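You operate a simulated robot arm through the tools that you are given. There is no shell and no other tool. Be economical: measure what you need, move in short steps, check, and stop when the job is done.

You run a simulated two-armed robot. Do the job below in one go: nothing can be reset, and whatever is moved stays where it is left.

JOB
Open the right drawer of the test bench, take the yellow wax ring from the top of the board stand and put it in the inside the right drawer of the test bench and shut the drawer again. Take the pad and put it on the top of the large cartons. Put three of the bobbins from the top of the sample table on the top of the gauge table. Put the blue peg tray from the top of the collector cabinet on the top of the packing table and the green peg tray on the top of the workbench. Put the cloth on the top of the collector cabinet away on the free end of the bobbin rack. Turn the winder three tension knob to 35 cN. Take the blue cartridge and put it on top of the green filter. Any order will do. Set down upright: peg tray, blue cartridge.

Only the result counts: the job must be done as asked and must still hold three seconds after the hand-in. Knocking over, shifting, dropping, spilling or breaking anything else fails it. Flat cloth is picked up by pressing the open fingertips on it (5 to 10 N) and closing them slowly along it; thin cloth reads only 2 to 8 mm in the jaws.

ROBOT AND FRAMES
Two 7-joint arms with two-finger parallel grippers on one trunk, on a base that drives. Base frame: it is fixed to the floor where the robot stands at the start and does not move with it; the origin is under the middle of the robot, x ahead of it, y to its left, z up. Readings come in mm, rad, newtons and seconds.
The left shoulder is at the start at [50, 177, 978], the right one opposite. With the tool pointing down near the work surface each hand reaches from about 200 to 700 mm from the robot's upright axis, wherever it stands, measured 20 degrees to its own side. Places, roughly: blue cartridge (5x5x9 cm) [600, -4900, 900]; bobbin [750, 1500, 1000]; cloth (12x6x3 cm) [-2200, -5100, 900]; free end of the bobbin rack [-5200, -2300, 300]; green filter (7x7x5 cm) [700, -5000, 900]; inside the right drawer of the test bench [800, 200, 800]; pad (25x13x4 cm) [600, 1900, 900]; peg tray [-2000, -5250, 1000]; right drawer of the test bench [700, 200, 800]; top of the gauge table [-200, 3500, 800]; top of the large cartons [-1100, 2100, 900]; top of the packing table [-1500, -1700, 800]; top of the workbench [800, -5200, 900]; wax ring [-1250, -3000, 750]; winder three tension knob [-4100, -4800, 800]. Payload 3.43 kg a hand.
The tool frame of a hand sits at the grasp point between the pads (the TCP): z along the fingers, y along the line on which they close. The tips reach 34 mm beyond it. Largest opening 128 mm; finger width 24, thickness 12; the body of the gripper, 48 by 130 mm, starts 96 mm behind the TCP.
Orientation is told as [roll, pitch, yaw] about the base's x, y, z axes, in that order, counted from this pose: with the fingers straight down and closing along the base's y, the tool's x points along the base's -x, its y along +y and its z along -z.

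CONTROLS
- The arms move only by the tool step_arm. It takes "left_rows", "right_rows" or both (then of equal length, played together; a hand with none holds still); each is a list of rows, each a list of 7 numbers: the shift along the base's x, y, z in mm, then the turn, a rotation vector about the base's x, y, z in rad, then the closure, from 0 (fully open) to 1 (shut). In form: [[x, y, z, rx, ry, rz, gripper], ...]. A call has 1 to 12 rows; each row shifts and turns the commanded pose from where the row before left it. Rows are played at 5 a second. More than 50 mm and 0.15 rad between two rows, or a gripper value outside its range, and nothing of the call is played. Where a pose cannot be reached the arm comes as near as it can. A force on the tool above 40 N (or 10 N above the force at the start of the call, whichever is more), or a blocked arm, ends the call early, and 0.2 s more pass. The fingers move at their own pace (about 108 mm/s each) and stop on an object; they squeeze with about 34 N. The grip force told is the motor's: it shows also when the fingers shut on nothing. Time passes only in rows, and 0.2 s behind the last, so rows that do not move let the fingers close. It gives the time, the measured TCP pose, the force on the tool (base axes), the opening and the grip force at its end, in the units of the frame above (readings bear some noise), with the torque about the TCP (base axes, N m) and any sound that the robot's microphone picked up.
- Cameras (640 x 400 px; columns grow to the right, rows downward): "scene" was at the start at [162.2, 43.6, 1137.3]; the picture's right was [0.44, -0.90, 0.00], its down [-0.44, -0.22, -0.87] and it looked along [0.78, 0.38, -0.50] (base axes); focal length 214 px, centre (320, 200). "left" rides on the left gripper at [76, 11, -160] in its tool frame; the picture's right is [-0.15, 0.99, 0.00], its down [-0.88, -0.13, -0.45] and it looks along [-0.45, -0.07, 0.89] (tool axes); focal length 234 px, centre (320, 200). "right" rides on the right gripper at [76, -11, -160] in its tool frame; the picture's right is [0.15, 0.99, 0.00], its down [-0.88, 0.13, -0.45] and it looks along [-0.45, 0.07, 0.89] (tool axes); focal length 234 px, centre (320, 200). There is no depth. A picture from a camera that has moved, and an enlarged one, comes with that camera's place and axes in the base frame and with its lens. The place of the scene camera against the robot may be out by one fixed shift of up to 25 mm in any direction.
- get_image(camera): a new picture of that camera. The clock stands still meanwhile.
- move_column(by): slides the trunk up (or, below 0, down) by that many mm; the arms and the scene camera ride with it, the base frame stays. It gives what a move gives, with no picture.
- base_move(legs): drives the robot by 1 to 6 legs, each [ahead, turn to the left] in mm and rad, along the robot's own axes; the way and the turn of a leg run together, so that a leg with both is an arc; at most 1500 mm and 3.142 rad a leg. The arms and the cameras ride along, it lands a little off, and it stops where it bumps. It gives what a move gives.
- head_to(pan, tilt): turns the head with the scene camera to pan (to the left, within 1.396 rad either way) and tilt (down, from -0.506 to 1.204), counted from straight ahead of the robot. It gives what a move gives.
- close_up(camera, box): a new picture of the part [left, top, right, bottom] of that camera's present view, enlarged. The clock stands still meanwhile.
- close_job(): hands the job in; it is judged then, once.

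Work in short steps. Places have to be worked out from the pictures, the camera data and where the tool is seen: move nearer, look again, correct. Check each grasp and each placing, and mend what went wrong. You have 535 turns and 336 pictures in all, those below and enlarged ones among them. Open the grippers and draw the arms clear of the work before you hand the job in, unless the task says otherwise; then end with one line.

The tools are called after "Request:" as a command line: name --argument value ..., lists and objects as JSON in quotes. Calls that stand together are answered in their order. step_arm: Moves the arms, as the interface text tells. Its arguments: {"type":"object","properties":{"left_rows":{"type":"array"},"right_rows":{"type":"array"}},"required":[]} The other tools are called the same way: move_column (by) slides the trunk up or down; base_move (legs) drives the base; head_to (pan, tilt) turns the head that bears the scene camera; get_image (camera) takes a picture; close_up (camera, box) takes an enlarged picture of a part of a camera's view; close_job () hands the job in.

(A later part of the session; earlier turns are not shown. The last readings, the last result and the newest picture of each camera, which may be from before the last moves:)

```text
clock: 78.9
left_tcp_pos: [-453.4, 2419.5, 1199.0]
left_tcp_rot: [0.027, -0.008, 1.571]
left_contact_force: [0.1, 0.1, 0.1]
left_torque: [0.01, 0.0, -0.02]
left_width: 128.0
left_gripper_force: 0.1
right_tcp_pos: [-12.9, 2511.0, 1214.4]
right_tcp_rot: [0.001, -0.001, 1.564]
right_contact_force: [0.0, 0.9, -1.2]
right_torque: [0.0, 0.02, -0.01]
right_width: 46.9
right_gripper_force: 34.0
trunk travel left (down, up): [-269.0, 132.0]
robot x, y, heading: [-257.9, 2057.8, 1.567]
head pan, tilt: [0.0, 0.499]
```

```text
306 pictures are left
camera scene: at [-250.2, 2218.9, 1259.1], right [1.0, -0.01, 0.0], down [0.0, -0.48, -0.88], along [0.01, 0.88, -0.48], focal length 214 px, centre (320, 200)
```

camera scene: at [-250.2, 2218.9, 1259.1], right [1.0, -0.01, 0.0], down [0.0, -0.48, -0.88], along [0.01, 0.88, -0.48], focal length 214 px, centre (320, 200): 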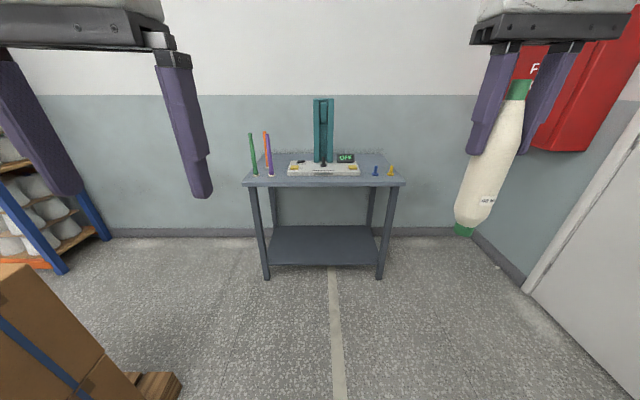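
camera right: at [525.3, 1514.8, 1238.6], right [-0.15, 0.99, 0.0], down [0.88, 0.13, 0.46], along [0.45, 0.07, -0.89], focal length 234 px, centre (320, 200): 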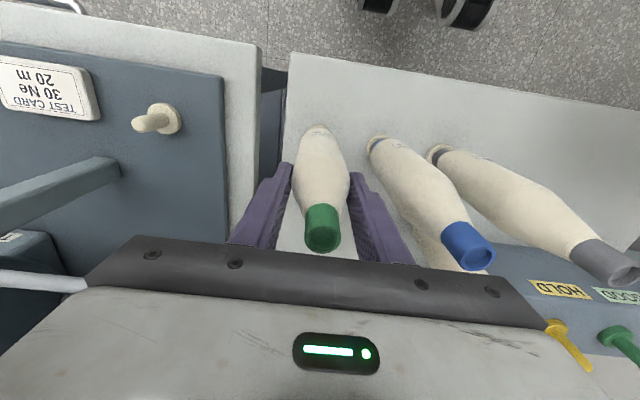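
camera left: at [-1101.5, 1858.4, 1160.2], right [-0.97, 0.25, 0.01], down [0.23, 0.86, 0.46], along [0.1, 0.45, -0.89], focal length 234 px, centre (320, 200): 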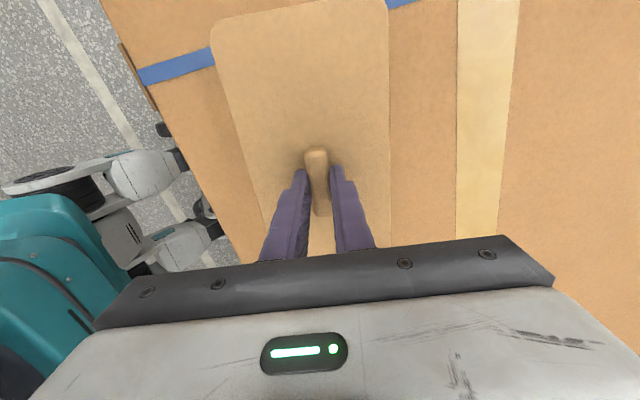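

The gauge table holds rods, an instrument and small pegs. I drive nearer for a good look.

Request:
base_move --legs '[[550, 0]]'

Request:
get_image --camera "scene"

Request:
close_up --camera "scene" --box '[200, 80, 440, 230]'

```text
clock: 82.1
left_tcp_pos: [-449.9, 2975.3, 1198.2]
left_tcp_rot: [0.027, -0.007, 1.568]
left_contact_force: [-0.6, -0.1, 0.2]
left_torque: [0.02, -0.01, 0.0]
left_width: 127.9
left_gripper_force: 0.2
right_tcp_pos: [-10.4, 3066.6, 1214.6]
right_tcp_rot: [0.002, 0.0, 1.564]
right_contact_force: [-0.1, -0.1, -1.1]
right_torque: [-0.03, 0.0, -0.05]
right_width: 47.2
right_gripper_force: 33.8
trunk travel left (down, up): [-269.0, 132.0]
robot x, y, heading: [-257.5, 2610.0, 1.561]
head pan, tilt: [0.0, 0.499]
```

```text
305 pictures are left
camera scene: at [-246.8, 2774.1, 1259.0], right [1.0, -0.01, 0.0], down [0.0, -0.48, -0.88], along [0.01, 0.88, -0.48], focal length 214 px, centre (320, 200)
```

scene: 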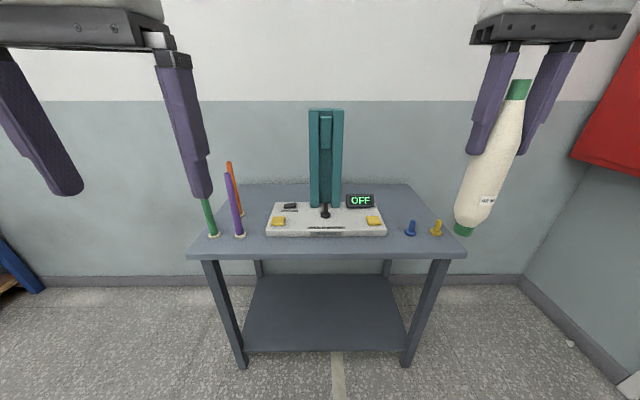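

```text
2.67 times, centred on (320, 155) of scene
camera zoom: at [-246.8, 2774.1, 1259.0], right [1.0, -0.01, 0.0], down [0.0, -0.48, -0.88], along [0.01, 0.88, -0.48], focal length 572 px, centre (320, 320)
```

zoom: 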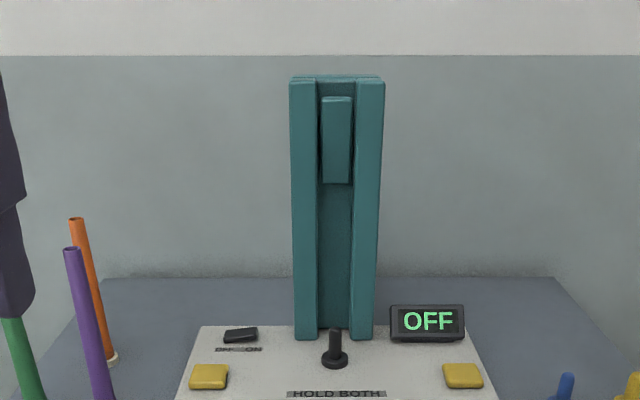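

Front strip of the table (y≈3300–3390) is free. I drive 240 mm nearer and look from the hand cameras.

Request:
base_move --legs '[[240, 0.005]]'

Request:
get_image --camera "right"

Request:
get_image --camera "scene"

Request:
get_image --camera "left"

```text
clock: 83.9
left_tcp_pos: [-450.3, 3213.1, 1198.7]
left_tcp_rot: [0.026, -0.006, 1.574]
left_contact_force: [0.2, 0.4, -1.2]
left_torque: [0.0, 0.03, 0.0]
left_width: 128.1
left_gripper_force: 0.0
right_tcp_pos: [-10.8, 3306.7, 1215.3]
right_tcp_rot: [0.002, -0.001, 1.569]
right_contact_force: [0.0, 0.1, -1.5]
right_torque: [0.0, -0.01, 0.0]
right_width: 47.1
right_gripper_force: 34.0
trunk travel left (down, up): [-269.0, 132.0]
robot x, y, heading: [-261.6, 2846.9, 1.571]
head pan, tilt: [0.0, 0.499]
```

```text
303 pictures are left
camera right: at [0.1, 3231.3, 1373.7], right [-0.99, -0.15, 0.0], down [-0.13, 0.88, 0.46], along [-0.07, 0.45, -0.89], focal length 234 px, centre (320, 200)
```

right: 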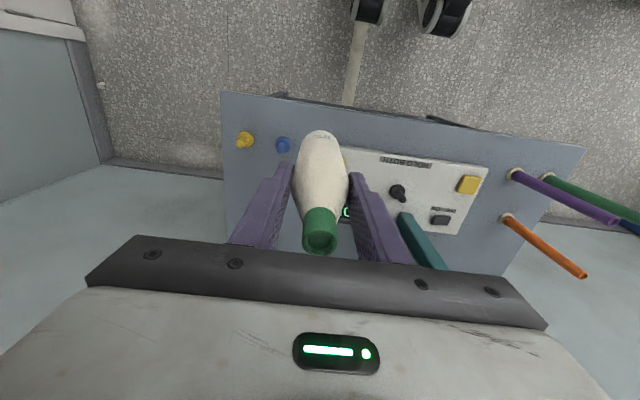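

```text
302 pictures are left
camera scene: at [-246.9, 3012.8, 1259.0], right [1.0, 0.0, 0.0], down [0.0, -0.48, -0.88], along [0.0, 0.88, -0.48], focal length 214 px, centre (320, 200)
```

scene: 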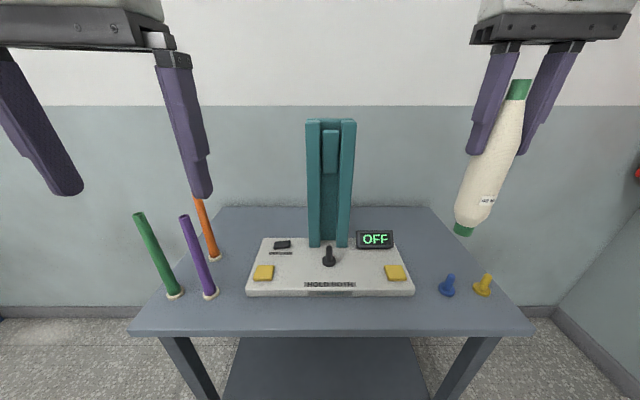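

```text
301 pictures are left
camera left: at [-456.8, 3137.3, 1356.9], right [-0.99, 0.14, 0.03], down [0.14, 0.88, 0.46], along [0.04, 0.46, -0.89], focal length 234 px, centre (320, 200)
```

left: 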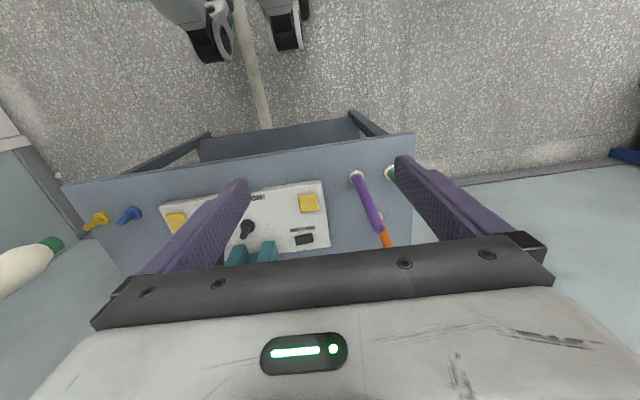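

Table top z≈745, front edge y≈3303, plate front ≈3399. I put this bobbin at about [-10,3350], lowering stepwise.

Request:
step_arm --right_rows '[[0, 22, -20, 0, 0, 0, 1], [0, 21, -40, 0, 0, 0, 1], [0, 0, -45, 0, 0, 0, 1], [0, 0, -45, 0, 0, 0, 1], [0, 0, -45, 0, 0, 0, 1], [0, 0, -40, 0, 0, 0, 1], [0, 0, 0, 0, 0, 0, 1]]'

Request:
get_image --camera "scene"

Request:
get_image --camera "left"

```text
clock: 85.5
left_tcp_pos: [-450.6, 3213.1, 1198.1]
left_tcp_rot: [0.027, -0.009, 1.573]
left_contact_force: [-0.1, 0.2, -0.4]
left_torque: [-0.05, 0.0, 0.01]
left_width: 127.8
left_gripper_force: 0.2
right_tcp_pos: [-14.2, 3348.2, 979.5]
right_tcp_rot: [0.002, -0.001, 1.567]
right_contact_force: [0.1, 0.2, -1.8]
right_torque: [-0.02, -0.02, 0.01]
right_width: 47.0
right_gripper_force: 33.8
trunk travel left (down, up): [-269.0, 132.0]
robot x, y, heading: [-255.9, 2849.7, 1.571]
head pan, tilt: [0.0, 0.499]
```

```text
300 pictures are left
camera scene: at [-247.0, 3012.1, 1259.1], right [1.0, 0.0, 0.0], down [0.0, -0.48, -0.88], along [0.0, 0.88, -0.48], focal length 214 px, centre (320, 200)
```

scene: 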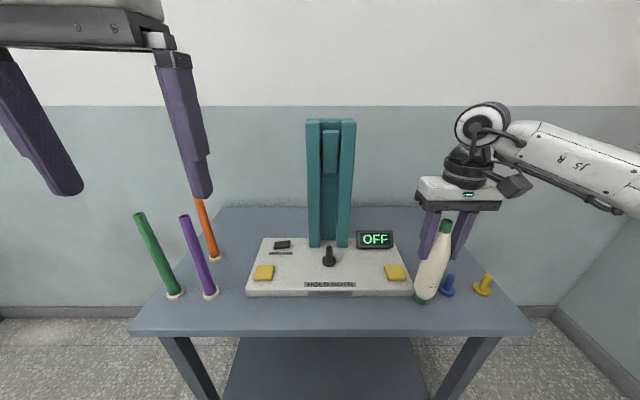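

```text
299 pictures are left
camera left: at [-456.9, 3136.6, 1357.1], right [-0.99, 0.14, 0.03], down [0.14, 0.88, 0.46], along [0.04, 0.46, -0.89], focal length 234 px, centre (320, 200)
```

left: 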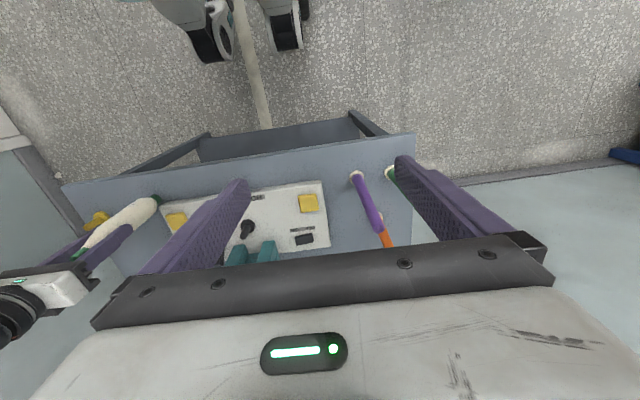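

Good place. I lower slowly to contact.

Request:
step_arm --right_rows '[[0, 0, -15, 0, 0, 0, 1], [0, 0, -12, 0, 0, 0, 1], [0, 0, -8, 0, 0, 0, 1], [0, 0, -5, 0, 0, 0, 1], [0, 0, -4, 0, 0, 0, 1], [0, 0, -4, 0, 0, 0, 1], [0, 0, -4, 0, 0, 0, 1], [0, 0, -4, 0, 0, 0, 1], [0, 0, -4, 0, 0, 0, 1], [0, 0, -4, 0, 0, 0, 1], [0, 0, -4, 0, 0, 0, 1], [0, 0, -4, 0, 0, 0, 1]]'

```text
clock: 86.0
left_tcp_pos: [-451.3, 3211.4, 1198.1]
left_tcp_rot: [0.025, -0.009, 1.573]
left_contact_force: [-0.1, 0.8, 0.6]
left_torque: [-0.01, 0.01, -0.03]
left_width: 128.0
left_gripper_force: 0.0
right_tcp_pos: [-12.5, 3348.7, 969.7]
right_tcp_rot: [0.007, -0.018, 1.57]
right_contact_force: [0.5, -8.8, 18.6]
right_torque: [-1.11, -0.12, 0.01]
right_width: 46.8
right_gripper_force: 33.5
trunk travel left (down, up): [-269.0, 132.0]
robot x, y, heading: [-260.6, 2848.6, 1.569]
head pan, tilt: [0.0, 0.499]
stopped in row 2 (right hand): the force on the tool passed its limit (the readings are from after the stop); the commanded pose is now the measured one
```

Contact earlier than expected; I check.

Request:
close_up --camera "scene" --box '[340, 180, 540, 340]'

Request:
get_image --camera "right"

```text
2.50 times, centred on (440, 260) of scene
camera zoom: at [-247.1, 3010.9, 1259.5], right [1.0, 0.0, 0.0], down [0.0, -0.48, -0.88], along [0.0, 0.88, -0.48], focal length 536 px, centre (20, 50)
```

zoom: 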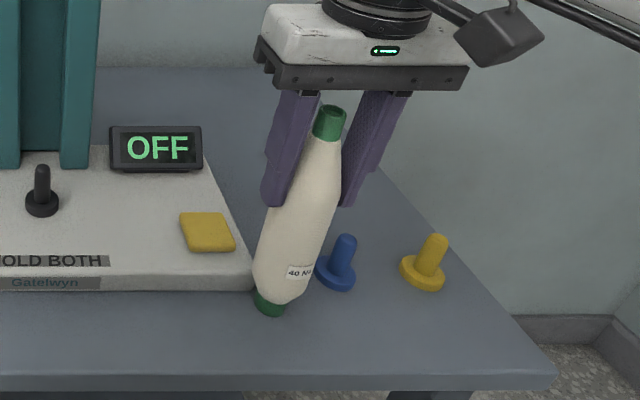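

```text
297 pictures are left
camera right: at [-0.2, 3270.9, 1127.1], right [-0.99, -0.14, 0.0], down [-0.13, 0.87, 0.47], along [-0.07, 0.47, -0.88], focal length 234 px, centre (320, 200)
```

right: 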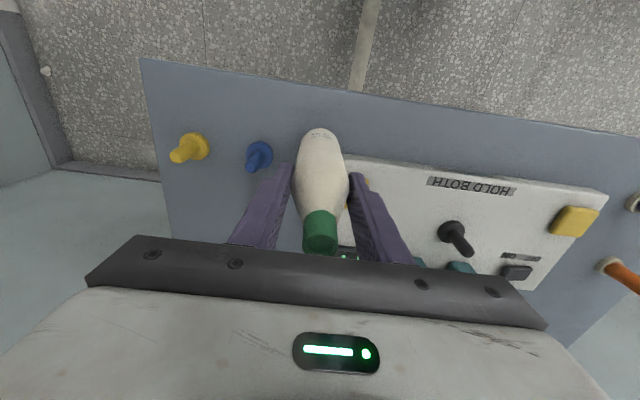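

Ambiguous: it may be touching the plate's corner. I lift a bit, shift 14 mm towards the edge and 10 mm right, and lower again.

Request:
step_arm --right_rows '[[0, 0, 15, 0, 0, 0, 1], [6, -14, 0, -0.005, 0.017, 0, 1], [4, 0, 0, 0, 0, 0, 1], [0, 0, -6, 0, 0, 0, 1], [0, 0, -4, 0, 0, 0, 1], [0, 0, -4, 0, 0, 0, 1], [0, 0, -4, 0, 0, 0, 1], [0, 0, -4, 0, 0, 0, 1], [0, 0, -4, 0, 0, 0, 1], [0, 0, -4, 0, 0, 0, 1], [0, 0, -4, 0, 0, 0, 1], [0, 0, -4, 0, 0, 0, 1]]'

Request:
close_up --camera "scene" --box '[340, 180, 540, 340]'

```text
clock: 87.8
left_tcp_pos: [-450.6, 3212.2, 1199.8]
left_tcp_rot: [0.023, -0.008, 1.573]
left_contact_force: [0.2, -0.2, 0.2]
left_torque: [-0.02, 0.04, 0.02]
left_width: 127.8
left_gripper_force: 0.0
right_tcp_pos: [-4.1, 3336.2, 968.5]
right_tcp_rot: [0.029, -0.024, 1.566]
right_contact_force: [0.6, -6.4, 18.5]
right_torque: [-1.0, -0.21, -0.02]
right_width: 47.0
right_gripper_force: 34.2
trunk travel left (down, up): [-269.0, 132.0]
robot x, y, heading: [-259.3, 2847.8, 1.57]
head pan, tilt: [0.0, 0.499]
stopped in row 8 (right hand): the force on the tool passed its limit (the readings are from after the stop); the commanded pose is now the measured one
```

```text
2.50 times, centred on (440, 260) of scene
camera zoom: at [-247.0, 3010.6, 1259.3], right [1.0, 0.0, 0.0], down [0.0, -0.48, -0.88], along [0.0, 0.88, -0.48], focal length 536 px, centre (20, 50)
```

zoom: 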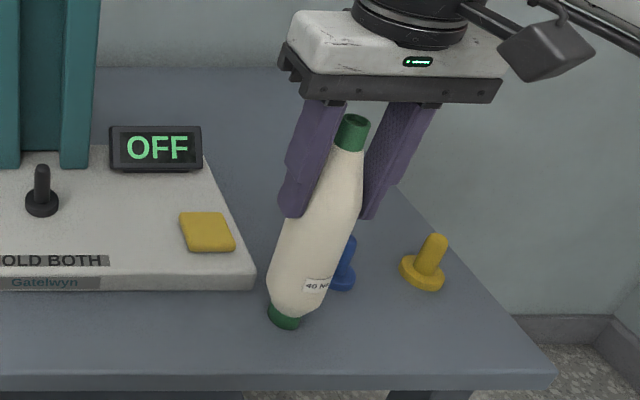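

Same contact height, so the table top is at z≈783. I straighten the slight tilt, set it down lightly and check the tilt from the left camera's side.

Request:
step_arm --right_rows '[[0, 0, 6, 0, 0, 0, 1], [0, 0, 0, -0.024, -0.029, 0, 1], [0, 0, 0, 0, 0, 0, 1]]'

Request:
close_up --camera "left" --box '[0, 120, 260, 320]'

```text
clock: 88.6
left_tcp_pos: [-450.0, 3213.0, 1198.6]
left_tcp_rot: [0.025, -0.009, 1.573]
left_contact_force: [-0.5, 0.1, 0.3]
left_torque: [-0.02, 0.01, 0.0]
left_width: 128.2
left_gripper_force: 0.0
right_tcp_pos: [-2.7, 3338.1, 971.7]
right_tcp_rot: [-0.005, 0.003, 1.567]
right_contact_force: [0.5, 0.6, -0.7]
right_torque: [0.01, 0.02, -0.03]
right_width: 47.0
right_gripper_force: 34.3
trunk travel left (down, up): [-269.0, 132.0]
robot x, y, heading: [-259.0, 2845.8, 1.57]
head pan, tilt: [0.0, 0.499]
```

```text
2.00 times, centred on (130, 220) of left
camera zoom: at [-456.4, 3136.7, 1357.0], right [-0.99, 0.14, 0.03], down [0.14, 0.88, 0.46], along [0.04, 0.46, -0.89], focal length 468 px, centre (700, 160)
```

zoom: 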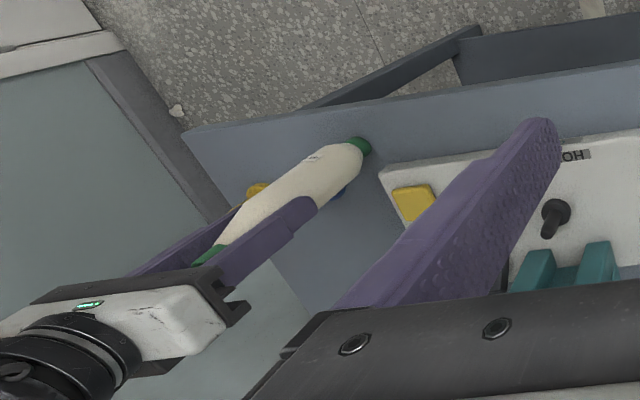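

The foot is right below the TCP, so it hangs plumb. I lower the last few mm and release slowly.

Request:
step_arm --right_rows '[[0, 0, -2, 0, 0, 0, 1], [0, 0, -1.5, 0, 0, 0, 1], [0, 0, 0, 0, 0, 0, 1]]'

```text
clock: 89.4
left_tcp_pos: [-450.7, 3212.2, 1197.9]
left_tcp_rot: [0.026, -0.01, 1.572]
left_contact_force: [0.5, 0.0, -0.3]
left_torque: [-0.01, 0.0, -0.01]
left_width: 128.0
left_gripper_force: 0.0
right_tcp_pos: [-2.8, 3337.7, 969.7]
right_tcp_rot: [-0.005, 0.001, 1.566]
right_contact_force: [0.0, -0.5, 4.7]
right_torque: [-0.16, -0.03, 0.01]
right_width: 46.7
right_gripper_force: 33.7
trunk travel left (down, up): [-269.0, 132.0]
robot x, y, heading: [-259.0, 2848.5, 1.57]
head pan, tilt: [0.0, 0.499]
```

Light contact (4.7 N). I open gradually.

Request:
step_arm --right_rows '[[0, 0, 0, 0, 0, 0, 0.6], [0, 0, 0, 0, 0, 0, 0.5], [0, 0, 0, 0, 0, 0, 0.45], [0, 0, 0, 0, 0, 0, 0.4], [0, 0, 0, 0, 0, 0, 0.4], [0, 0, 0, 0, 0, 0, 0.4]]'

Request:
close_up --camera "scene" --box '[340, 180, 540, 340]'

```text
clock: 90.8
left_tcp_pos: [-450.1, 3211.5, 1198.6]
left_tcp_rot: [0.026, -0.007, 1.573]
left_contact_force: [-0.6, -0.1, -0.1]
left_torque: [0.01, 0.02, -0.01]
left_width: 128.1
left_gripper_force: 0.1
right_tcp_pos: [-3.0, 3337.4, 968.2]
right_tcp_rot: [-0.003, 0.002, 1.565]
right_contact_force: [0.0, 0.0, 0.6]
right_torque: [0.01, -0.03, 0.03]
right_width: 77.0
right_gripper_force: 0.1
trunk travel left (down, up): [-269.0, 132.0]
robot x, y, heading: [-255.7, 2845.4, 1.567]
head pan, tilt: [0.0, 0.499]
```

```text
2.50 times, centred on (440, 260) of scene
camera zoom: at [-246.7, 3012.0, 1259.1], right [1.0, 0.0, 0.0], down [0.0, -0.48, -0.88], along [0.0, 0.88, -0.48], focal length 536 px, centre (20, 50)
```

zoom: 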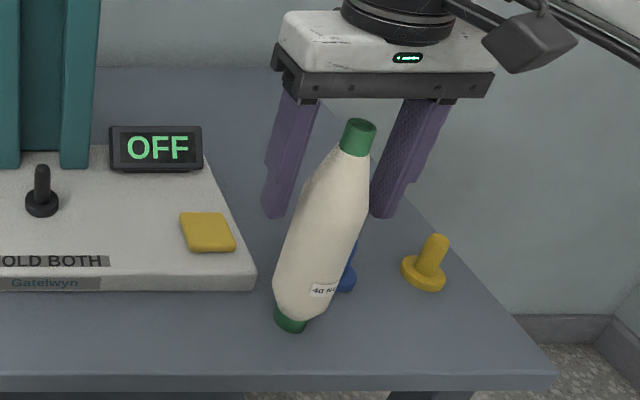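

It stands free. I raise the hand straight up and check again.

Request:
step_arm --right_rows '[[0, 0, 15, 0, 0, 0, 0.4], [0, 0, 40, 0, 0, 0, 0.4], [0, 0, 45, 0, 0, 0, 0.4], [0, 0, 45, 0, 0, 0, 0.4], [0, 0, 45, 0, 0, 0, 0.4], [0, 0, 45, 0, 0, 0, 0.2]]'

Request:
get_image --camera "scene"

```text
clock: 92.2
left_tcp_pos: [-451.4, 3212.2, 1199.4]
left_tcp_rot: [0.024, -0.009, 1.574]
left_contact_force: [0.6, 0.6, -0.1]
left_torque: [-0.03, 0.0, -0.02]
left_width: 128.0
left_gripper_force: 0.0
right_tcp_pos: [-3.3, 3334.3, 1206.7]
right_tcp_rot: [-0.005, 0.001, 1.566]
right_contact_force: [-1.1, -1.1, -0.4]
right_torque: [0.01, 0.03, 0.02]
right_width: 102.2
right_gripper_force: 0.0
trunk travel left (down, up): [-269.0, 132.0]
robot x, y, heading: [-257.7, 2847.9, 1.571]
head pan, tilt: [0.0, 0.499]
```

```text
293 pictures are left
camera scene: at [-247.6, 3011.4, 1259.2], right [1.0, 0.0, 0.0], down [0.0, -0.48, -0.88], along [0.0, 0.88, -0.48], focal length 214 px, centre (320, 200)
```

scene: 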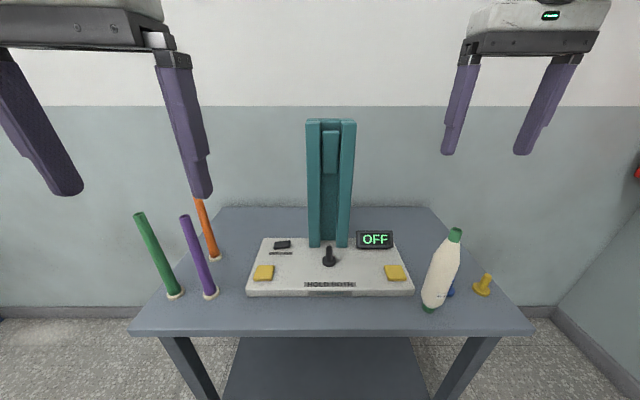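

One bobbin stands on the gauge table. I tuck the hands in and drive back to the sample table for two more.

Request:
step_arm --right_rows '[[-35, -28, 0, 0, 0, 0, 0.2], [-35, -28, 0, 0, 0, 0, 0.2], [-35, -28, 0, 0, 0, 0, 0.2]]' --left_rows '[[0, 0, 0, -0.008, -0.025, 0, 0.2], [0, 0, 10, 0, 0, 0, 0.2], [0, 0, 0, 0, 0, 0, 0.2]]'

Request:
base_move --legs '[[-1190, 0], [0, -1.571], [380, 0]]'

Request:
get_image --camera "scene"

Request:
get_image --camera "left"

```text
clock: 93.0
left_tcp_pos: [-450.9, 3212.1, 1207.5]
left_tcp_rot: [0.001, 0.0, 1.574]
left_contact_force: [0.5, 0.2, 0.5]
left_torque: [-0.01, 0.0, 0.02]
left_width: 102.4
left_gripper_force: 0.0
right_tcp_pos: [-108.1, 3251.3, 1205.2]
right_tcp_rot: [-0.005, 0.001, 1.566]
right_contact_force: [-1.1, -0.6, 0.3]
right_torque: [0.03, 0.01, 0.0]
right_width: 102.2
right_gripper_force: 0.0
trunk travel left (down, up): [-269.0, 132.0]
robot x, y, heading: [-257.2, 2848.4, 1.569]
head pan, tilt: [0.0, 0.499]
```

```text
clock: 104.9
left_tcp_pos: [476.9, 1838.5, 1208.3]
left_tcp_rot: [-0.002, -0.002, 0.019]
left_contact_force: [0.1, 0.0, 0.2]
left_torque: [0.04, 0.01, 0.0]
left_width: 102.3
left_gripper_force: 0.0
right_tcp_pos: [521.9, 1495.6, 1203.7]
right_tcp_rot: [-0.004, 0.001, 0.012]
right_contact_force: [0.6, -0.2, -0.4]
right_torque: [-0.02, 0.02, 0.02]
right_width: 102.4
right_gripper_force: 0.1
trunk travel left (down, up): [-269.0, 132.0]
robot x, y, heading: [112.4, 1640.3, 0.018]
head pan, tilt: [0.0, 0.499]
```

```text
292 pictures are left
camera scene: at [286.8, 1646.5, 1259.0], right [0.02, -1.0, 0.0], down [-0.48, -0.01, -0.88], along [0.88, 0.01, -0.48], focal length 214 px, centre (320, 200)
```

scene: 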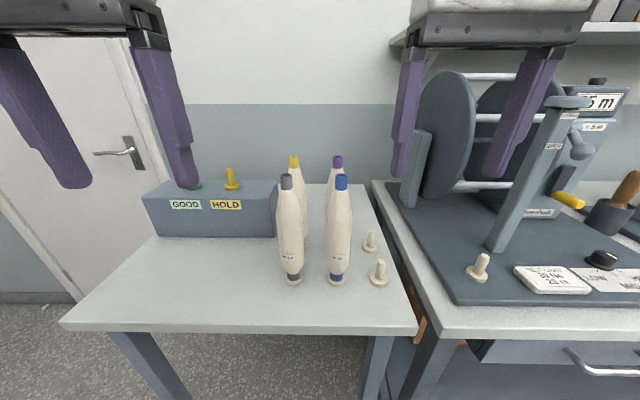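

```text
291 pictures are left
camera left: at [401.5, 1850.2, 1367.3], right [0.13, 0.99, 0.0], down [0.88, -0.11, 0.46], along [0.45, -0.06, -0.89], focal length 234 px, centre (320, 200)
```

left: 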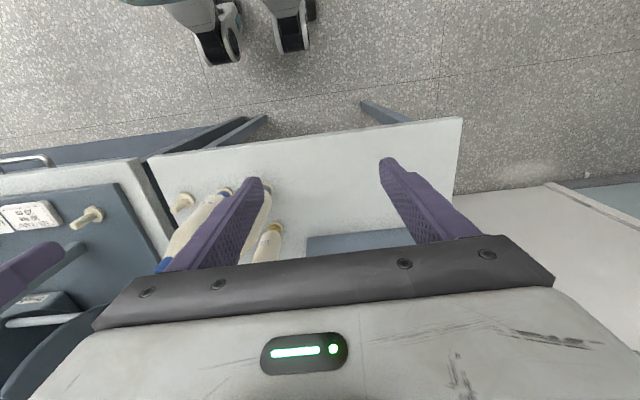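

Bobbins stand at y≈1705 (grey) and 1615 (blue), x≈600. The left hand goes to the grey-capped one.

Request:
step_arm --left_rows '[[31, -34, 0, 0, 0, -0.019, 0.3], [31, -34, 0, 0, 0, 0, 0.3], [31, -34, 0, 0, 0, 0, 0.3], [30, -32, 0, 0, 0, 0, 0.3], [0, 0, -30, 0, 0, 0, 0.3], [0, 0, 0, 0, 0, 0, 0.3]]'

Request:
get_image --camera "left"

```text
clock: 106.3
left_tcp_pos: [528.3, 1816.3, 1128.8]
left_tcp_rot: [0.001, 0.002, -0.001]
left_contact_force: [-0.2, 0.4, -0.5]
left_torque: [-0.01, -0.02, 0.0]
left_width: 89.5
left_gripper_force: 0.0
left hand out of reach, approached as far as the arm can: row 1, 2, 3, 4
right_tcp_pos: [522.1, 1496.1, 1203.2]
right_tcp_rot: [-0.003, 0.001, 0.012]
right_contact_force: [-0.4, 0.2, -0.1]
right_torque: [-0.01, -0.01, 0.01]
right_width: 102.2
right_gripper_force: 0.0
trunk travel left (down, up): [-269.0, 132.0]
robot x, y, heading: [114.8, 1640.1, 0.013]
head pan, tilt: [0.0, 0.499]
```

```text
290 pictures are left
camera left: at [453.4, 1828.8, 1286.9], right [0.15, 0.99, 0.0], down [0.88, -0.13, 0.46], along [0.45, -0.07, -0.89], focal length 234 px, centre (320, 200)
```

left: 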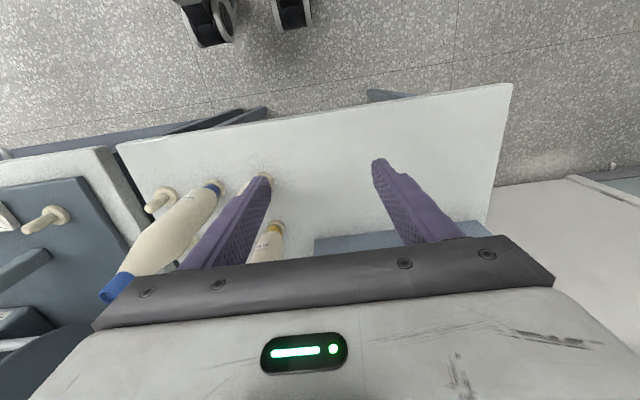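

The reach is limited by trunk height at this hand height; I raise the trunk by 125 mm (hands rise straight).

Request:
move_column --by 125

Request:
step_arm --left_rows '[[24, -35, 0, 0, 0, 0, 0.3], [24, -38, 0, 0, 0, 0, 0.3], [24, -38, -20, 0, 0, 0, 0.3], [0, 0, 0, 0, 0, 0, 0.3]]' --right_rows '[[-10, -10, 0, 0, 0, 0, 0.3], [-10, -10, 0, 0, 0, 0, 0.3], [0, -10, 0, 0, 0, 0, 0.3], [0, 0, 0, 0, 0, 0, 0.3]]'

Request:
get_image --camera "left"

```text
clock: 107.9
left_tcp_pos: [527.7, 1816.1, 1252.8]
left_tcp_rot: [0.0, 0.001, 0.0]
left_contact_force: [0.1, -0.4, -0.3]
left_torque: [0.0, 0.0, 0.01]
left_width: 89.3
left_gripper_force: 0.2
right_tcp_pos: [522.8, 1495.9, 1327.9]
right_tcp_rot: [-0.005, 0.001, 0.012]
right_contact_force: [0.1, -0.7, 0.4]
right_torque: [-0.01, 0.01, -0.01]
right_width: 102.3
right_gripper_force: 0.0
trunk travel left (down, up): [-394.0, 7.0]
robot x, y, heading: [115.9, 1643.6, 0.016]
head pan, tilt: [0.0, 0.499]
```

```text
clock: 108.9
left_tcp_pos: [539.2, 1805.4, 1238.2]
left_tcp_rot: [-0.001, -0.001, -0.001]
left_contact_force: [0.3, -1.3, 0.7]
left_torque: [0.01, -0.01, -0.01]
left_width: 89.8
left_gripper_force: 0.0
left hand out of reach, approached as far as the arm can: row 1, 2, 3
right_tcp_pos: [502.0, 1465.8, 1328.7]
right_tcp_rot: [-0.004, 0.002, 0.013]
right_contact_force: [0.4, -0.1, -0.4]
right_torque: [0.01, 0.0, 0.0]
right_width: 89.5
right_gripper_force: 0.0
trunk travel left (down, up): [-394.0, 7.0]
robot x, y, heading: [120.1, 1639.7, 0.019]
head pan, tilt: [0.0, 0.499]
```

```text
289 pictures are left
camera left: at [464.3, 1818.7, 1397.7], right [0.15, 0.99, 0.0], down [0.88, -0.13, 0.46], along [0.45, -0.07, -0.89], focal length 234 px, centre (320, 200)
```

left: 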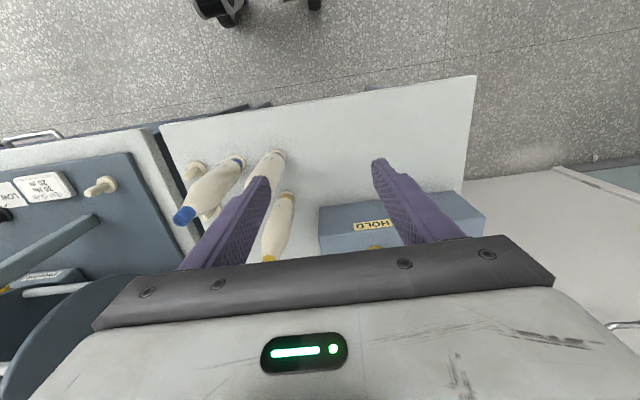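

I lower the left hand to z≈1180 (still above the cap) and then move across.

Request:
step_arm --left_rows '[[0, 10, -30, 0, 0, 0, 0.3], [0, 0, -28, 0, 0, 0, 0.3], [30, 0, 0, 0, 0, 0, 0.3], [30, 0, 0, 0, 0, 0, 0.3], [0, -35, 0, 0, 0, 0, 0.3], [0, -37, 0, 0, 0, 0, 0.3], [0, -37, 0, 0, 0, 0, 0.3], [0, 0, 0, 0, 0, 0, 0.3]]'

Request:
get_image --camera "left"

```text
clock: 110.7
left_tcp_pos: [595.6, 1821.7, 1179.1]
left_tcp_rot: [0.002, 0.0, -0.001]
left_contact_force: [0.7, 0.5, 0.3]
left_torque: [0.01, 0.0, 0.03]
left_width: 89.2
left_gripper_force: 0.1
left hand out of reach, approached as far as the arm can: row 4, 5, 6, 7
right_tcp_pos: [502.1, 1465.1, 1329.7]
right_tcp_rot: [-0.002, 0.003, 0.012]
right_contact_force: [-0.2, 0.9, 0.0]
right_torque: [-0.01, -0.02, -0.05]
right_width: 89.5
right_gripper_force: 0.0
trunk travel left (down, up): [-394.0, 7.0]
robot x, y, heading: [111.6, 1642.3, 0.015]
head pan, tilt: [0.0, 0.499]
```

```text
288 pictures are left
camera left: at [520.2, 1834.0, 1336.9], right [0.15, 0.99, 0.0], down [0.88, -0.13, 0.46], along [0.45, -0.07, -0.89], focal length 234 px, centre (320, 200)
```

left: 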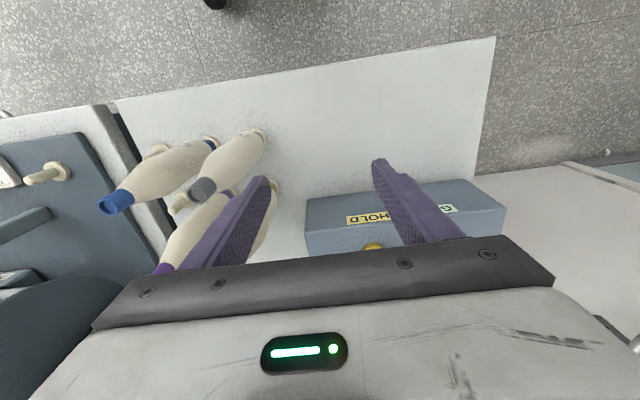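

The left hand can't come further inward, so I retract it a bit, and turn the robot right by 0.28 rad so the grey bobbin lies on the left hand's side.

Request:
step_arm --left_rows '[[-40, 0, 10, 0, 0, 0, 0.3], [-40, 0, 15, 0, 0, 0, 0.3], [-20, 0, 15, 0, 0, 0, 0.3]]'

Request:
base_move --legs '[[0, -0.28]]'

Request:
get_image --camera "left"

Request:
get_image --camera "scene"

```text
clock: 111.5
left_tcp_pos: [495.9, 1821.2, 1217.0]
left_tcp_rot: [0.001, 0.001, 0.002]
left_contact_force: [-0.6, 0.4, 0.1]
left_torque: [-0.04, -0.02, -0.04]
left_width: 89.7
left_gripper_force: 0.0
right_tcp_pos: [500.9, 1466.1, 1328.6]
right_tcp_rot: [-0.004, 0.0, 0.011]
right_contact_force: [-0.1, -0.2, 0.4]
right_torque: [0.02, -0.03, 0.0]
right_width: 89.5
right_gripper_force: 0.1
trunk travel left (down, up): [-394.0, 7.0]
robot x, y, heading: [115.0, 1641.4, 0.018]
head pan, tilt: [0.0, 0.499]
```

```text
clock: 112.8
left_tcp_pos: [532.8, 1706.9, 1216.9]
left_tcp_rot: [0.002, -0.001, -0.29]
left_contact_force: [-0.2, -0.1, -0.7]
left_torque: [0.03, 0.0, 0.02]
left_width: 89.6
left_gripper_force: 0.1
right_tcp_pos: [436.4, 1361.5, 1329.5]
right_tcp_rot: [-0.004, 0.001, -0.274]
right_contact_force: [0.9, 0.4, 0.2]
right_torque: [0.02, -0.01, -0.01]
right_width: 89.5
right_gripper_force: 0.0
trunk travel left (down, up): [-394.0, 7.0]
robot x, y, heading: [114.2, 1639.1, -0.273]
head pan, tilt: [0.0, 0.499]
```

```text
287 pictures are left
camera left: at [463.4, 1739.0, 1376.3], right [0.42, 0.91, 0.0], down [0.81, -0.38, 0.46], along [0.41, -0.19, -0.89], focal length 234 px, centre (320, 200)
```

left: 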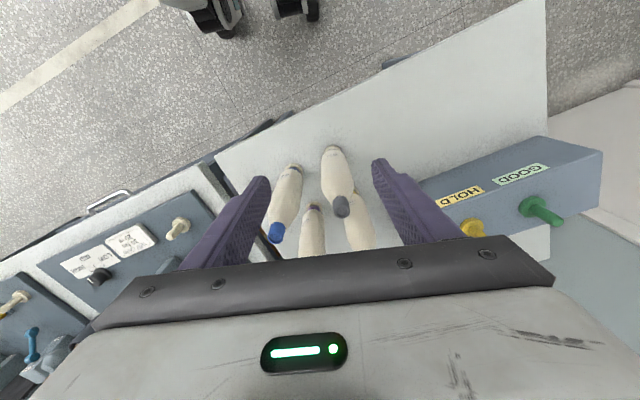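

```text
286 pictures are left
camera scene: at [280.3, 1600.2, 1384.1], right [-0.27, -0.96, 0.0], down [-0.46, 0.13, -0.88], along [0.85, -0.24, -0.48], focal length 214 px, centre (320, 200)
```

scene: 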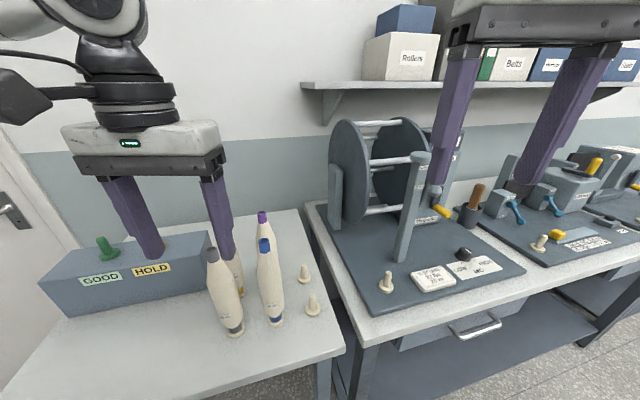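

Cap at ≈[597,1706]. I move over and lower with a narrower opening.

Request:
step_arm --left_rows '[[33, -1, -20, 0, 0, 0, 0.42], [32, 0, -20, 0, 0, 0, 0.42], [0, 0, 0, 0, 0, 0, 0.42]]'

Request:
get_image --camera "left"

```text
clock: 113.6
left_tcp_pos: [596.8, 1703.5, 1177.0]
left_tcp_rot: [0.0, -0.002, -0.287]
left_contact_force: [-0.2, 0.4, 0.6]
left_torque: [-0.02, -0.02, -0.04]
left_width: 74.4
left_gripper_force: 0.1
right_tcp_pos: [436.0, 1362.9, 1329.8]
right_tcp_rot: [-0.004, 0.001, -0.276]
right_contact_force: [0.1, -0.5, -0.1]
right_torque: [0.0, 0.0, 0.03]
right_width: 89.6
right_gripper_force: 0.2
trunk travel left (down, up): [-394.0, 7.0]
robot x, y, heading: [114.5, 1640.4, -0.268]
head pan, tilt: [0.0, 0.499]
```

```text
285 pictures are left
camera left: at [528.0, 1736.9, 1336.6], right [0.42, 0.91, 0.0], down [0.81, -0.37, 0.46], along [0.41, -0.19, -0.89], focal length 234 px, centre (320, 200)
```

left: 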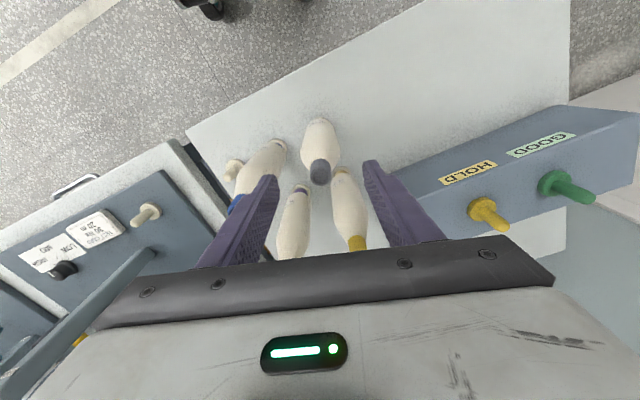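

On target. I descend and close.

Request:
step_arm --left_rows '[[2, 1, -35, 0, 0, 0, 0.42], [0, 0, -35, 0, 0, 0, 0.42], [0, 0, -27, 0, 0, 0, 0.42], [0, 0, 0, 0, 0, 0, 0.5], [0, 0, 0, 0, 0, 0, 0.6], [0, 0, 0, 0, 0, 0, 0.8], [0, 0, 0, 0, 0, 0, 1], [0, 0, 0, 0, 0, 0, 1]]'

Request:
get_image --camera "left"

```text
clock: 115.4
left_tcp_pos: [597.8, 1706.2, 1078.4]
left_tcp_rot: [-0.002, 0.0, -0.289]
left_contact_force: [1.0, -0.1, 0.6]
left_torque: [-0.01, -0.03, 0.02]
left_width: 46.9
left_gripper_force: 34.4
right_tcp_pos: [435.9, 1362.7, 1328.8]
right_tcp_rot: [-0.003, 0.002, -0.275]
right_contact_force: [-0.7, 0.5, 0.4]
right_torque: [-0.01, 0.03, -0.01]
right_width: 89.6
right_gripper_force: 0.0
trunk travel left (down, up): [-394.0, 7.0]
robot x, y, heading: [116.9, 1642.3, -0.272]
head pan, tilt: [0.0, 0.499]
```

```text
284 pictures are left
camera left: at [529.9, 1739.5, 1239.0], right [0.42, 0.91, 0.0], down [0.81, -0.38, 0.46], along [0.41, -0.19, -0.89], focal length 234 px, centre (320, 200)
```

left: 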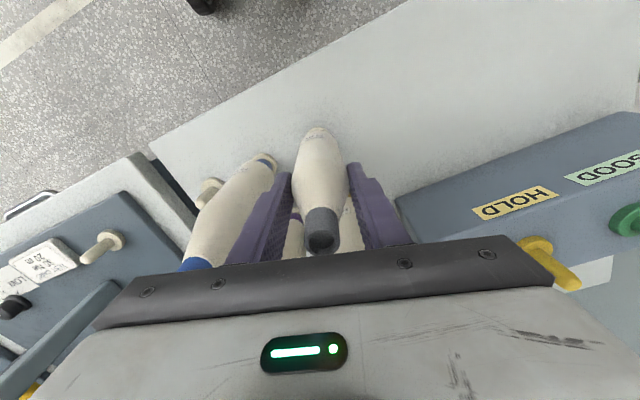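

Gripped (46.9 mm). I lift, retract, then turn the robot left so the blue-capped one comes to the right hand's side.

Request:
step_arm --left_rows '[[0, 0, 15, 0, 0, 0, 1], [0, 0, 30, 0, 0, 0, 1], [0, 0, 40, 0, 0, 0, 1], [0, 0, 40, 0, 0, 0, 1], [-30, 10, 20, 0, 0, 0, 1], [-40, 20, 0, 0, 0, 0, 1], [-40, 20, 0, 0, 0, 0, 1]]'

Request:
base_move --legs '[[0, 0.57]]'

Request:
get_image --camera "right"

Request:
get_image --camera "scene"

```text
clock: 117.0
left_tcp_pos: [489.1, 1757.9, 1227.5]
left_tcp_rot: [-0.001, -0.002, -0.288]
left_contact_force: [-1.0, 0.3, -1.3]
left_torque: [-0.04, -0.03, 0.01]
left_width: 46.8
left_gripper_force: 34.2
right_tcp_pos: [435.9, 1364.0, 1328.3]
right_tcp_rot: [-0.004, 0.0, -0.274]
right_contact_force: [-0.2, 0.2, 0.9]
right_torque: [-0.01, -0.01, -0.01]
right_width: 89.7
right_gripper_force: 0.1
trunk travel left (down, up): [-394.0, 7.0]
robot x, y, heading: [117.4, 1640.3, -0.273]
head pan, tilt: [0.0, 0.499]
```

```text
clock: 119.0
left_tcp_pos: [365.7, 1944.0, 1226.1]
left_tcp_rot: [-0.001, -0.002, 0.288]
left_contact_force: [-0.3, -0.4, -1.1]
left_torque: [-0.01, 0.01, 0.02]
left_width: 46.8
left_gripper_force: 34.0
right_tcp_pos: [535.5, 1583.1, 1328.6]
right_tcp_rot: [-0.003, -0.001, 0.301]
right_contact_force: [-0.3, -0.4, -0.2]
right_torque: [0.02, -0.03, 0.0]
right_width: 89.5
right_gripper_force: 0.1
trunk travel left (down, up): [-394.0, 7.0]
robot x, y, heading: [112.7, 1642.0, 0.306]
head pan, tilt: [0.0, 0.499]
```

```text
283 pictures are left
camera right: at [467.5, 1551.3, 1487.9], right [-0.43, 0.9, 0.0], down [0.8, 0.39, 0.45], along [0.41, 0.19, -0.89], focal length 234 px, centre (320, 200)
```

right: 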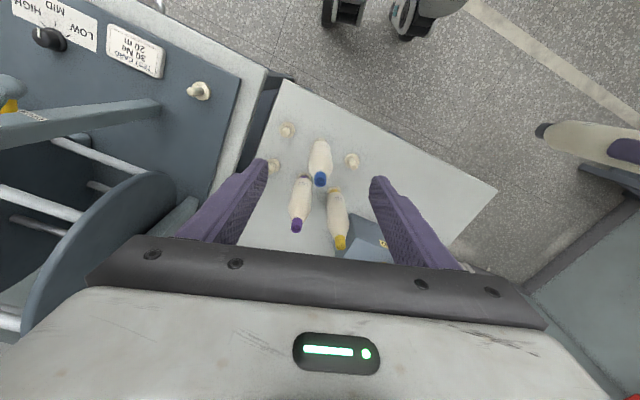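

```text
282 pictures are left
camera scene: at [278.9, 1692.6, 1384.1], right [0.3, -0.95, 0.0], down [-0.46, -0.14, -0.88], along [0.84, 0.26, -0.48], focal length 214 px, centre (320, 200)
```

scene: 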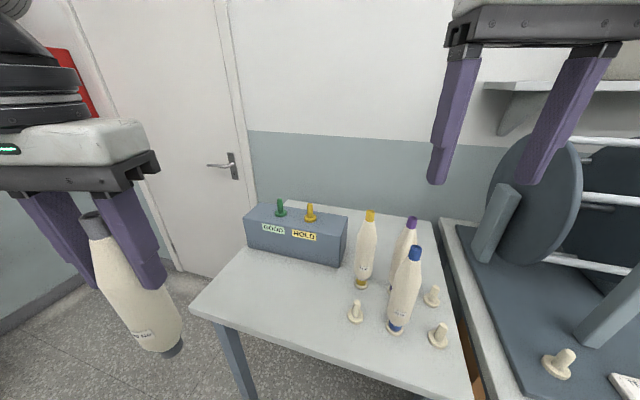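

Blue cap at ≈[599,1612]. Right hand moves above it and down to z≈1178.

Request:
step_arm --right_rows '[[16, 8, -36, 0, 0, 0, 0.42], [16, 7, -38, 0, 0, 0, 0.42], [16, 7, -38, 0, 0, 0, 0.42], [16, 7, -38, 0, 0, 0, 0.42], [0, 0, 0, 0, 0, 0, 0.42]]'

Request:
get_image --camera "right"

```text
clock: 120.2
left_tcp_pos: [363.9, 1943.7, 1227.8]
left_tcp_rot: [0.0, -0.003, 0.287]
left_contact_force: [0.4, 0.3, -1.6]
left_torque: [0.02, -0.03, -0.02]
left_width: 46.9
left_gripper_force: 34.0
right_tcp_pos: [600.0, 1612.1, 1177.3]
right_tcp_rot: [-0.003, 0.0, 0.299]
right_contact_force: [-0.3, -0.4, -0.2]
right_torque: [-0.02, 0.04, 0.0]
right_width: 74.4
right_gripper_force: 0.0
trunk travel left (down, up): [-394.0, 7.0]
robot x, y, heading: [112.0, 1638.2, 0.301]
head pan, tilt: [0.0, 0.499]
```

```text
281 pictures are left
camera right: at [531.4, 1580.0, 1337.3], right [-0.43, 0.9, 0.0], down [0.8, 0.39, 0.46], along [0.41, 0.19, -0.89], focal length 234 px, centre (320, 200)
```

right: 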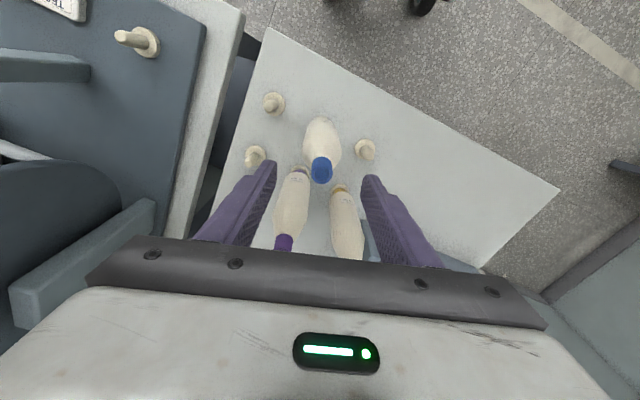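

On target; descend and close.

Request:
step_arm --right_rows '[[0, 1, -35, 0, 0, 0, 0.42], [0, 0, -35, 0, 0, 0, 0.42], [0, 0, -27, 0, 0, 0, 0.42], [0, 0, 0, 0, 0, 0, 0.5], [0, 0, 0, 0, 0, 0, 0.6], [0, 0, 0, 0, 0, 0, 0.8], [0, 0, 0, 0, 0, 0, 1], [0, 0, 0, 0, 0, 0, 1]]'

Request:
get_image --camera "right"

```text
clock: 122.0
left_tcp_pos: [366.1, 1943.3, 1225.8]
left_tcp_rot: [-0.001, 0.001, 0.288]
left_contact_force: [-0.2, -0.3, -1.3]
left_torque: [0.0, 0.01, 0.02]
left_width: 46.8
left_gripper_force: 34.0
right_tcp_pos: [599.0, 1612.5, 1081.9]
right_tcp_rot: [-0.003, 0.002, 0.301]
right_contact_force: [1.0, 0.2, 0.0]
right_torque: [0.02, 0.03, 0.03]
right_width: 46.7
right_gripper_force: 34.6
trunk travel left (down, up): [-394.0, 7.0]
robot x, y, heading: [114.5, 1641.2, 0.307]
head pan, tilt: [0.0, 0.499]
```

```text
280 pictures are left
camera right: at [531.3, 1580.5, 1241.3], right [-0.43, 0.9, 0.0], down [0.8, 0.39, 0.45], along [0.41, 0.19, -0.89], focal length 234 px, centre (320, 200)
```

right: 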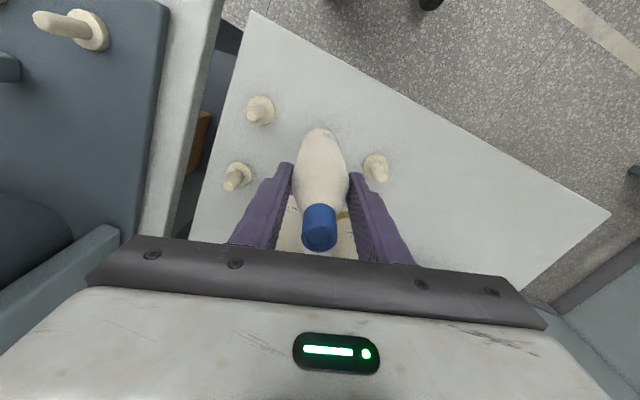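

Gripped. Lift, retract, and drive to the gauge table.

Request:
step_arm --right_rows '[[0, 0, 15, 0, 0, 0, 1], [0, 0, 30, 0, 0, 0, 1], [0, 0, 40, 0, 0, 0, 1], [0, 0, 40, 0, 0, 0, 1], [-30, -10, 30, 0, 0, 0, 1], [-40, -15, 10, 0, 0, 0, 1]]'

Request:
base_move --legs '[[-390, 0], [0, 1.266], [1230, 0]]'

Request:
get_image --camera "scene"

```text
clock: 123.4
left_tcp_pos: [364.7, 1943.2, 1226.3]
left_tcp_rot: [0.001, -0.002, 0.291]
left_contact_force: [0.2, 0.0, -1.4]
left_torque: [0.02, -0.01, 0.03]
left_width: 47.2
left_gripper_force: 33.8
right_tcp_pos: [526.9, 1586.2, 1247.5]
right_tcp_rot: [-0.003, 0.003, 0.298]
right_contact_force: [-0.3, 0.2, -1.7]
right_torque: [-0.03, -0.02, 0.0]
right_width: 46.9
right_gripper_force: 34.6
trunk travel left (down, up): [-394.0, 7.0]
robot x, y, heading: [119.6, 1639.9, 0.304]
head pan, tilt: [0.0, 0.499]
```

```text
clock: 134.8
left_tcp_pos: [-470.9, 3093.5, 1225.1]
left_tcp_rot: [0.0, -0.002, 1.564]
left_contact_force: [0.3, -0.1, -0.8]
left_torque: [-0.01, -0.03, 0.01]
left_width: 46.9
left_gripper_force: 33.6
right_tcp_pos: [-83.2, 3145.6, 1247.1]
right_tcp_rot: [-0.004, 0.002, 1.576]
right_contact_force: [-0.6, 0.4, -1.4]
right_torque: [0.0, -0.01, -0.04]
right_width: 46.9
right_gripper_force: 33.9
trunk travel left (down, up): [-394.0, 7.0]
robot x, y, heading: [-249.9, 2764.4, 1.581]
head pan, tilt: [0.0, 0.499]
```

```text
279 pictures are left
camera scene: at [-244.6, 2929.1, 1384.0], right [1.0, 0.01, 0.0], down [0.0, -0.48, -0.88], along [-0.01, 0.88, -0.48], focal length 214 px, centre (320, 200)
```

scene: 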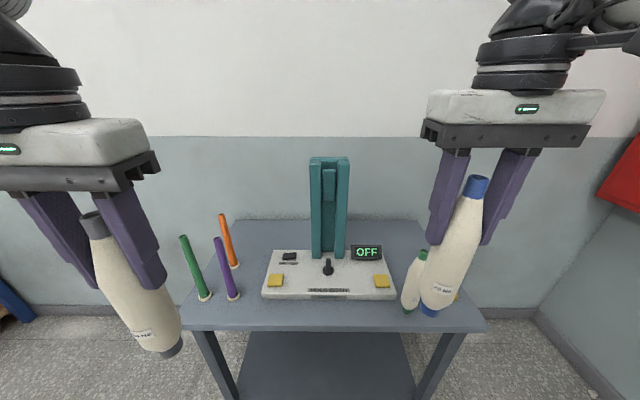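

I drive 85 mm nearer, then set the blue-capped one at about [-112,3337].

Request:
base_move --legs '[[85, -0.01]]'

Request:
get_image --camera "right"

```text
clock: 135.9
left_tcp_pos: [-468.1, 3179.4, 1225.8]
left_tcp_rot: [0.0, 0.0, 1.555]
left_contact_force: [0.0, 0.0, -1.2]
left_torque: [-0.04, 0.05, 0.0]
left_width: 46.9
left_gripper_force: 34.5
right_tcp_pos: [-79.6, 3229.9, 1246.2]
right_tcp_rot: [-0.003, 0.002, 1.566]
right_contact_force: [-0.6, -0.3, -1.2]
right_torque: [-0.05, -0.03, -0.02]
right_width: 46.9
right_gripper_force: 34.2
trunk travel left (down, up): [-394.0, 7.0]
robot x, y, heading: [-256.7, 2851.9, 1.57]
head pan, tilt: [0.0, 0.499]
```

```text
278 pictures are left
camera right: at [-68.1, 3154.9, 1405.9], right [-0.99, -0.14, 0.0], down [-0.13, 0.88, 0.45], along [-0.06, 0.45, -0.89], focal length 234 px, centre (320, 200)
```

right: 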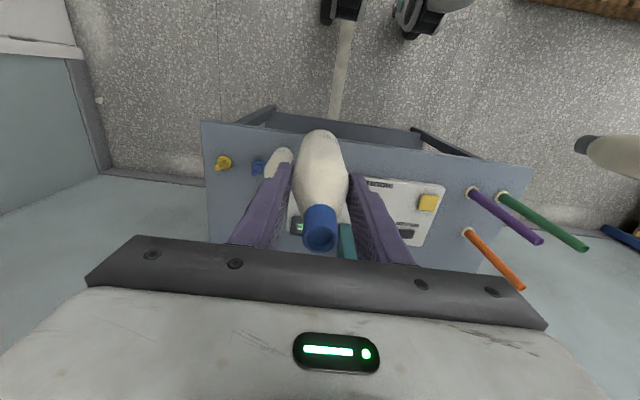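

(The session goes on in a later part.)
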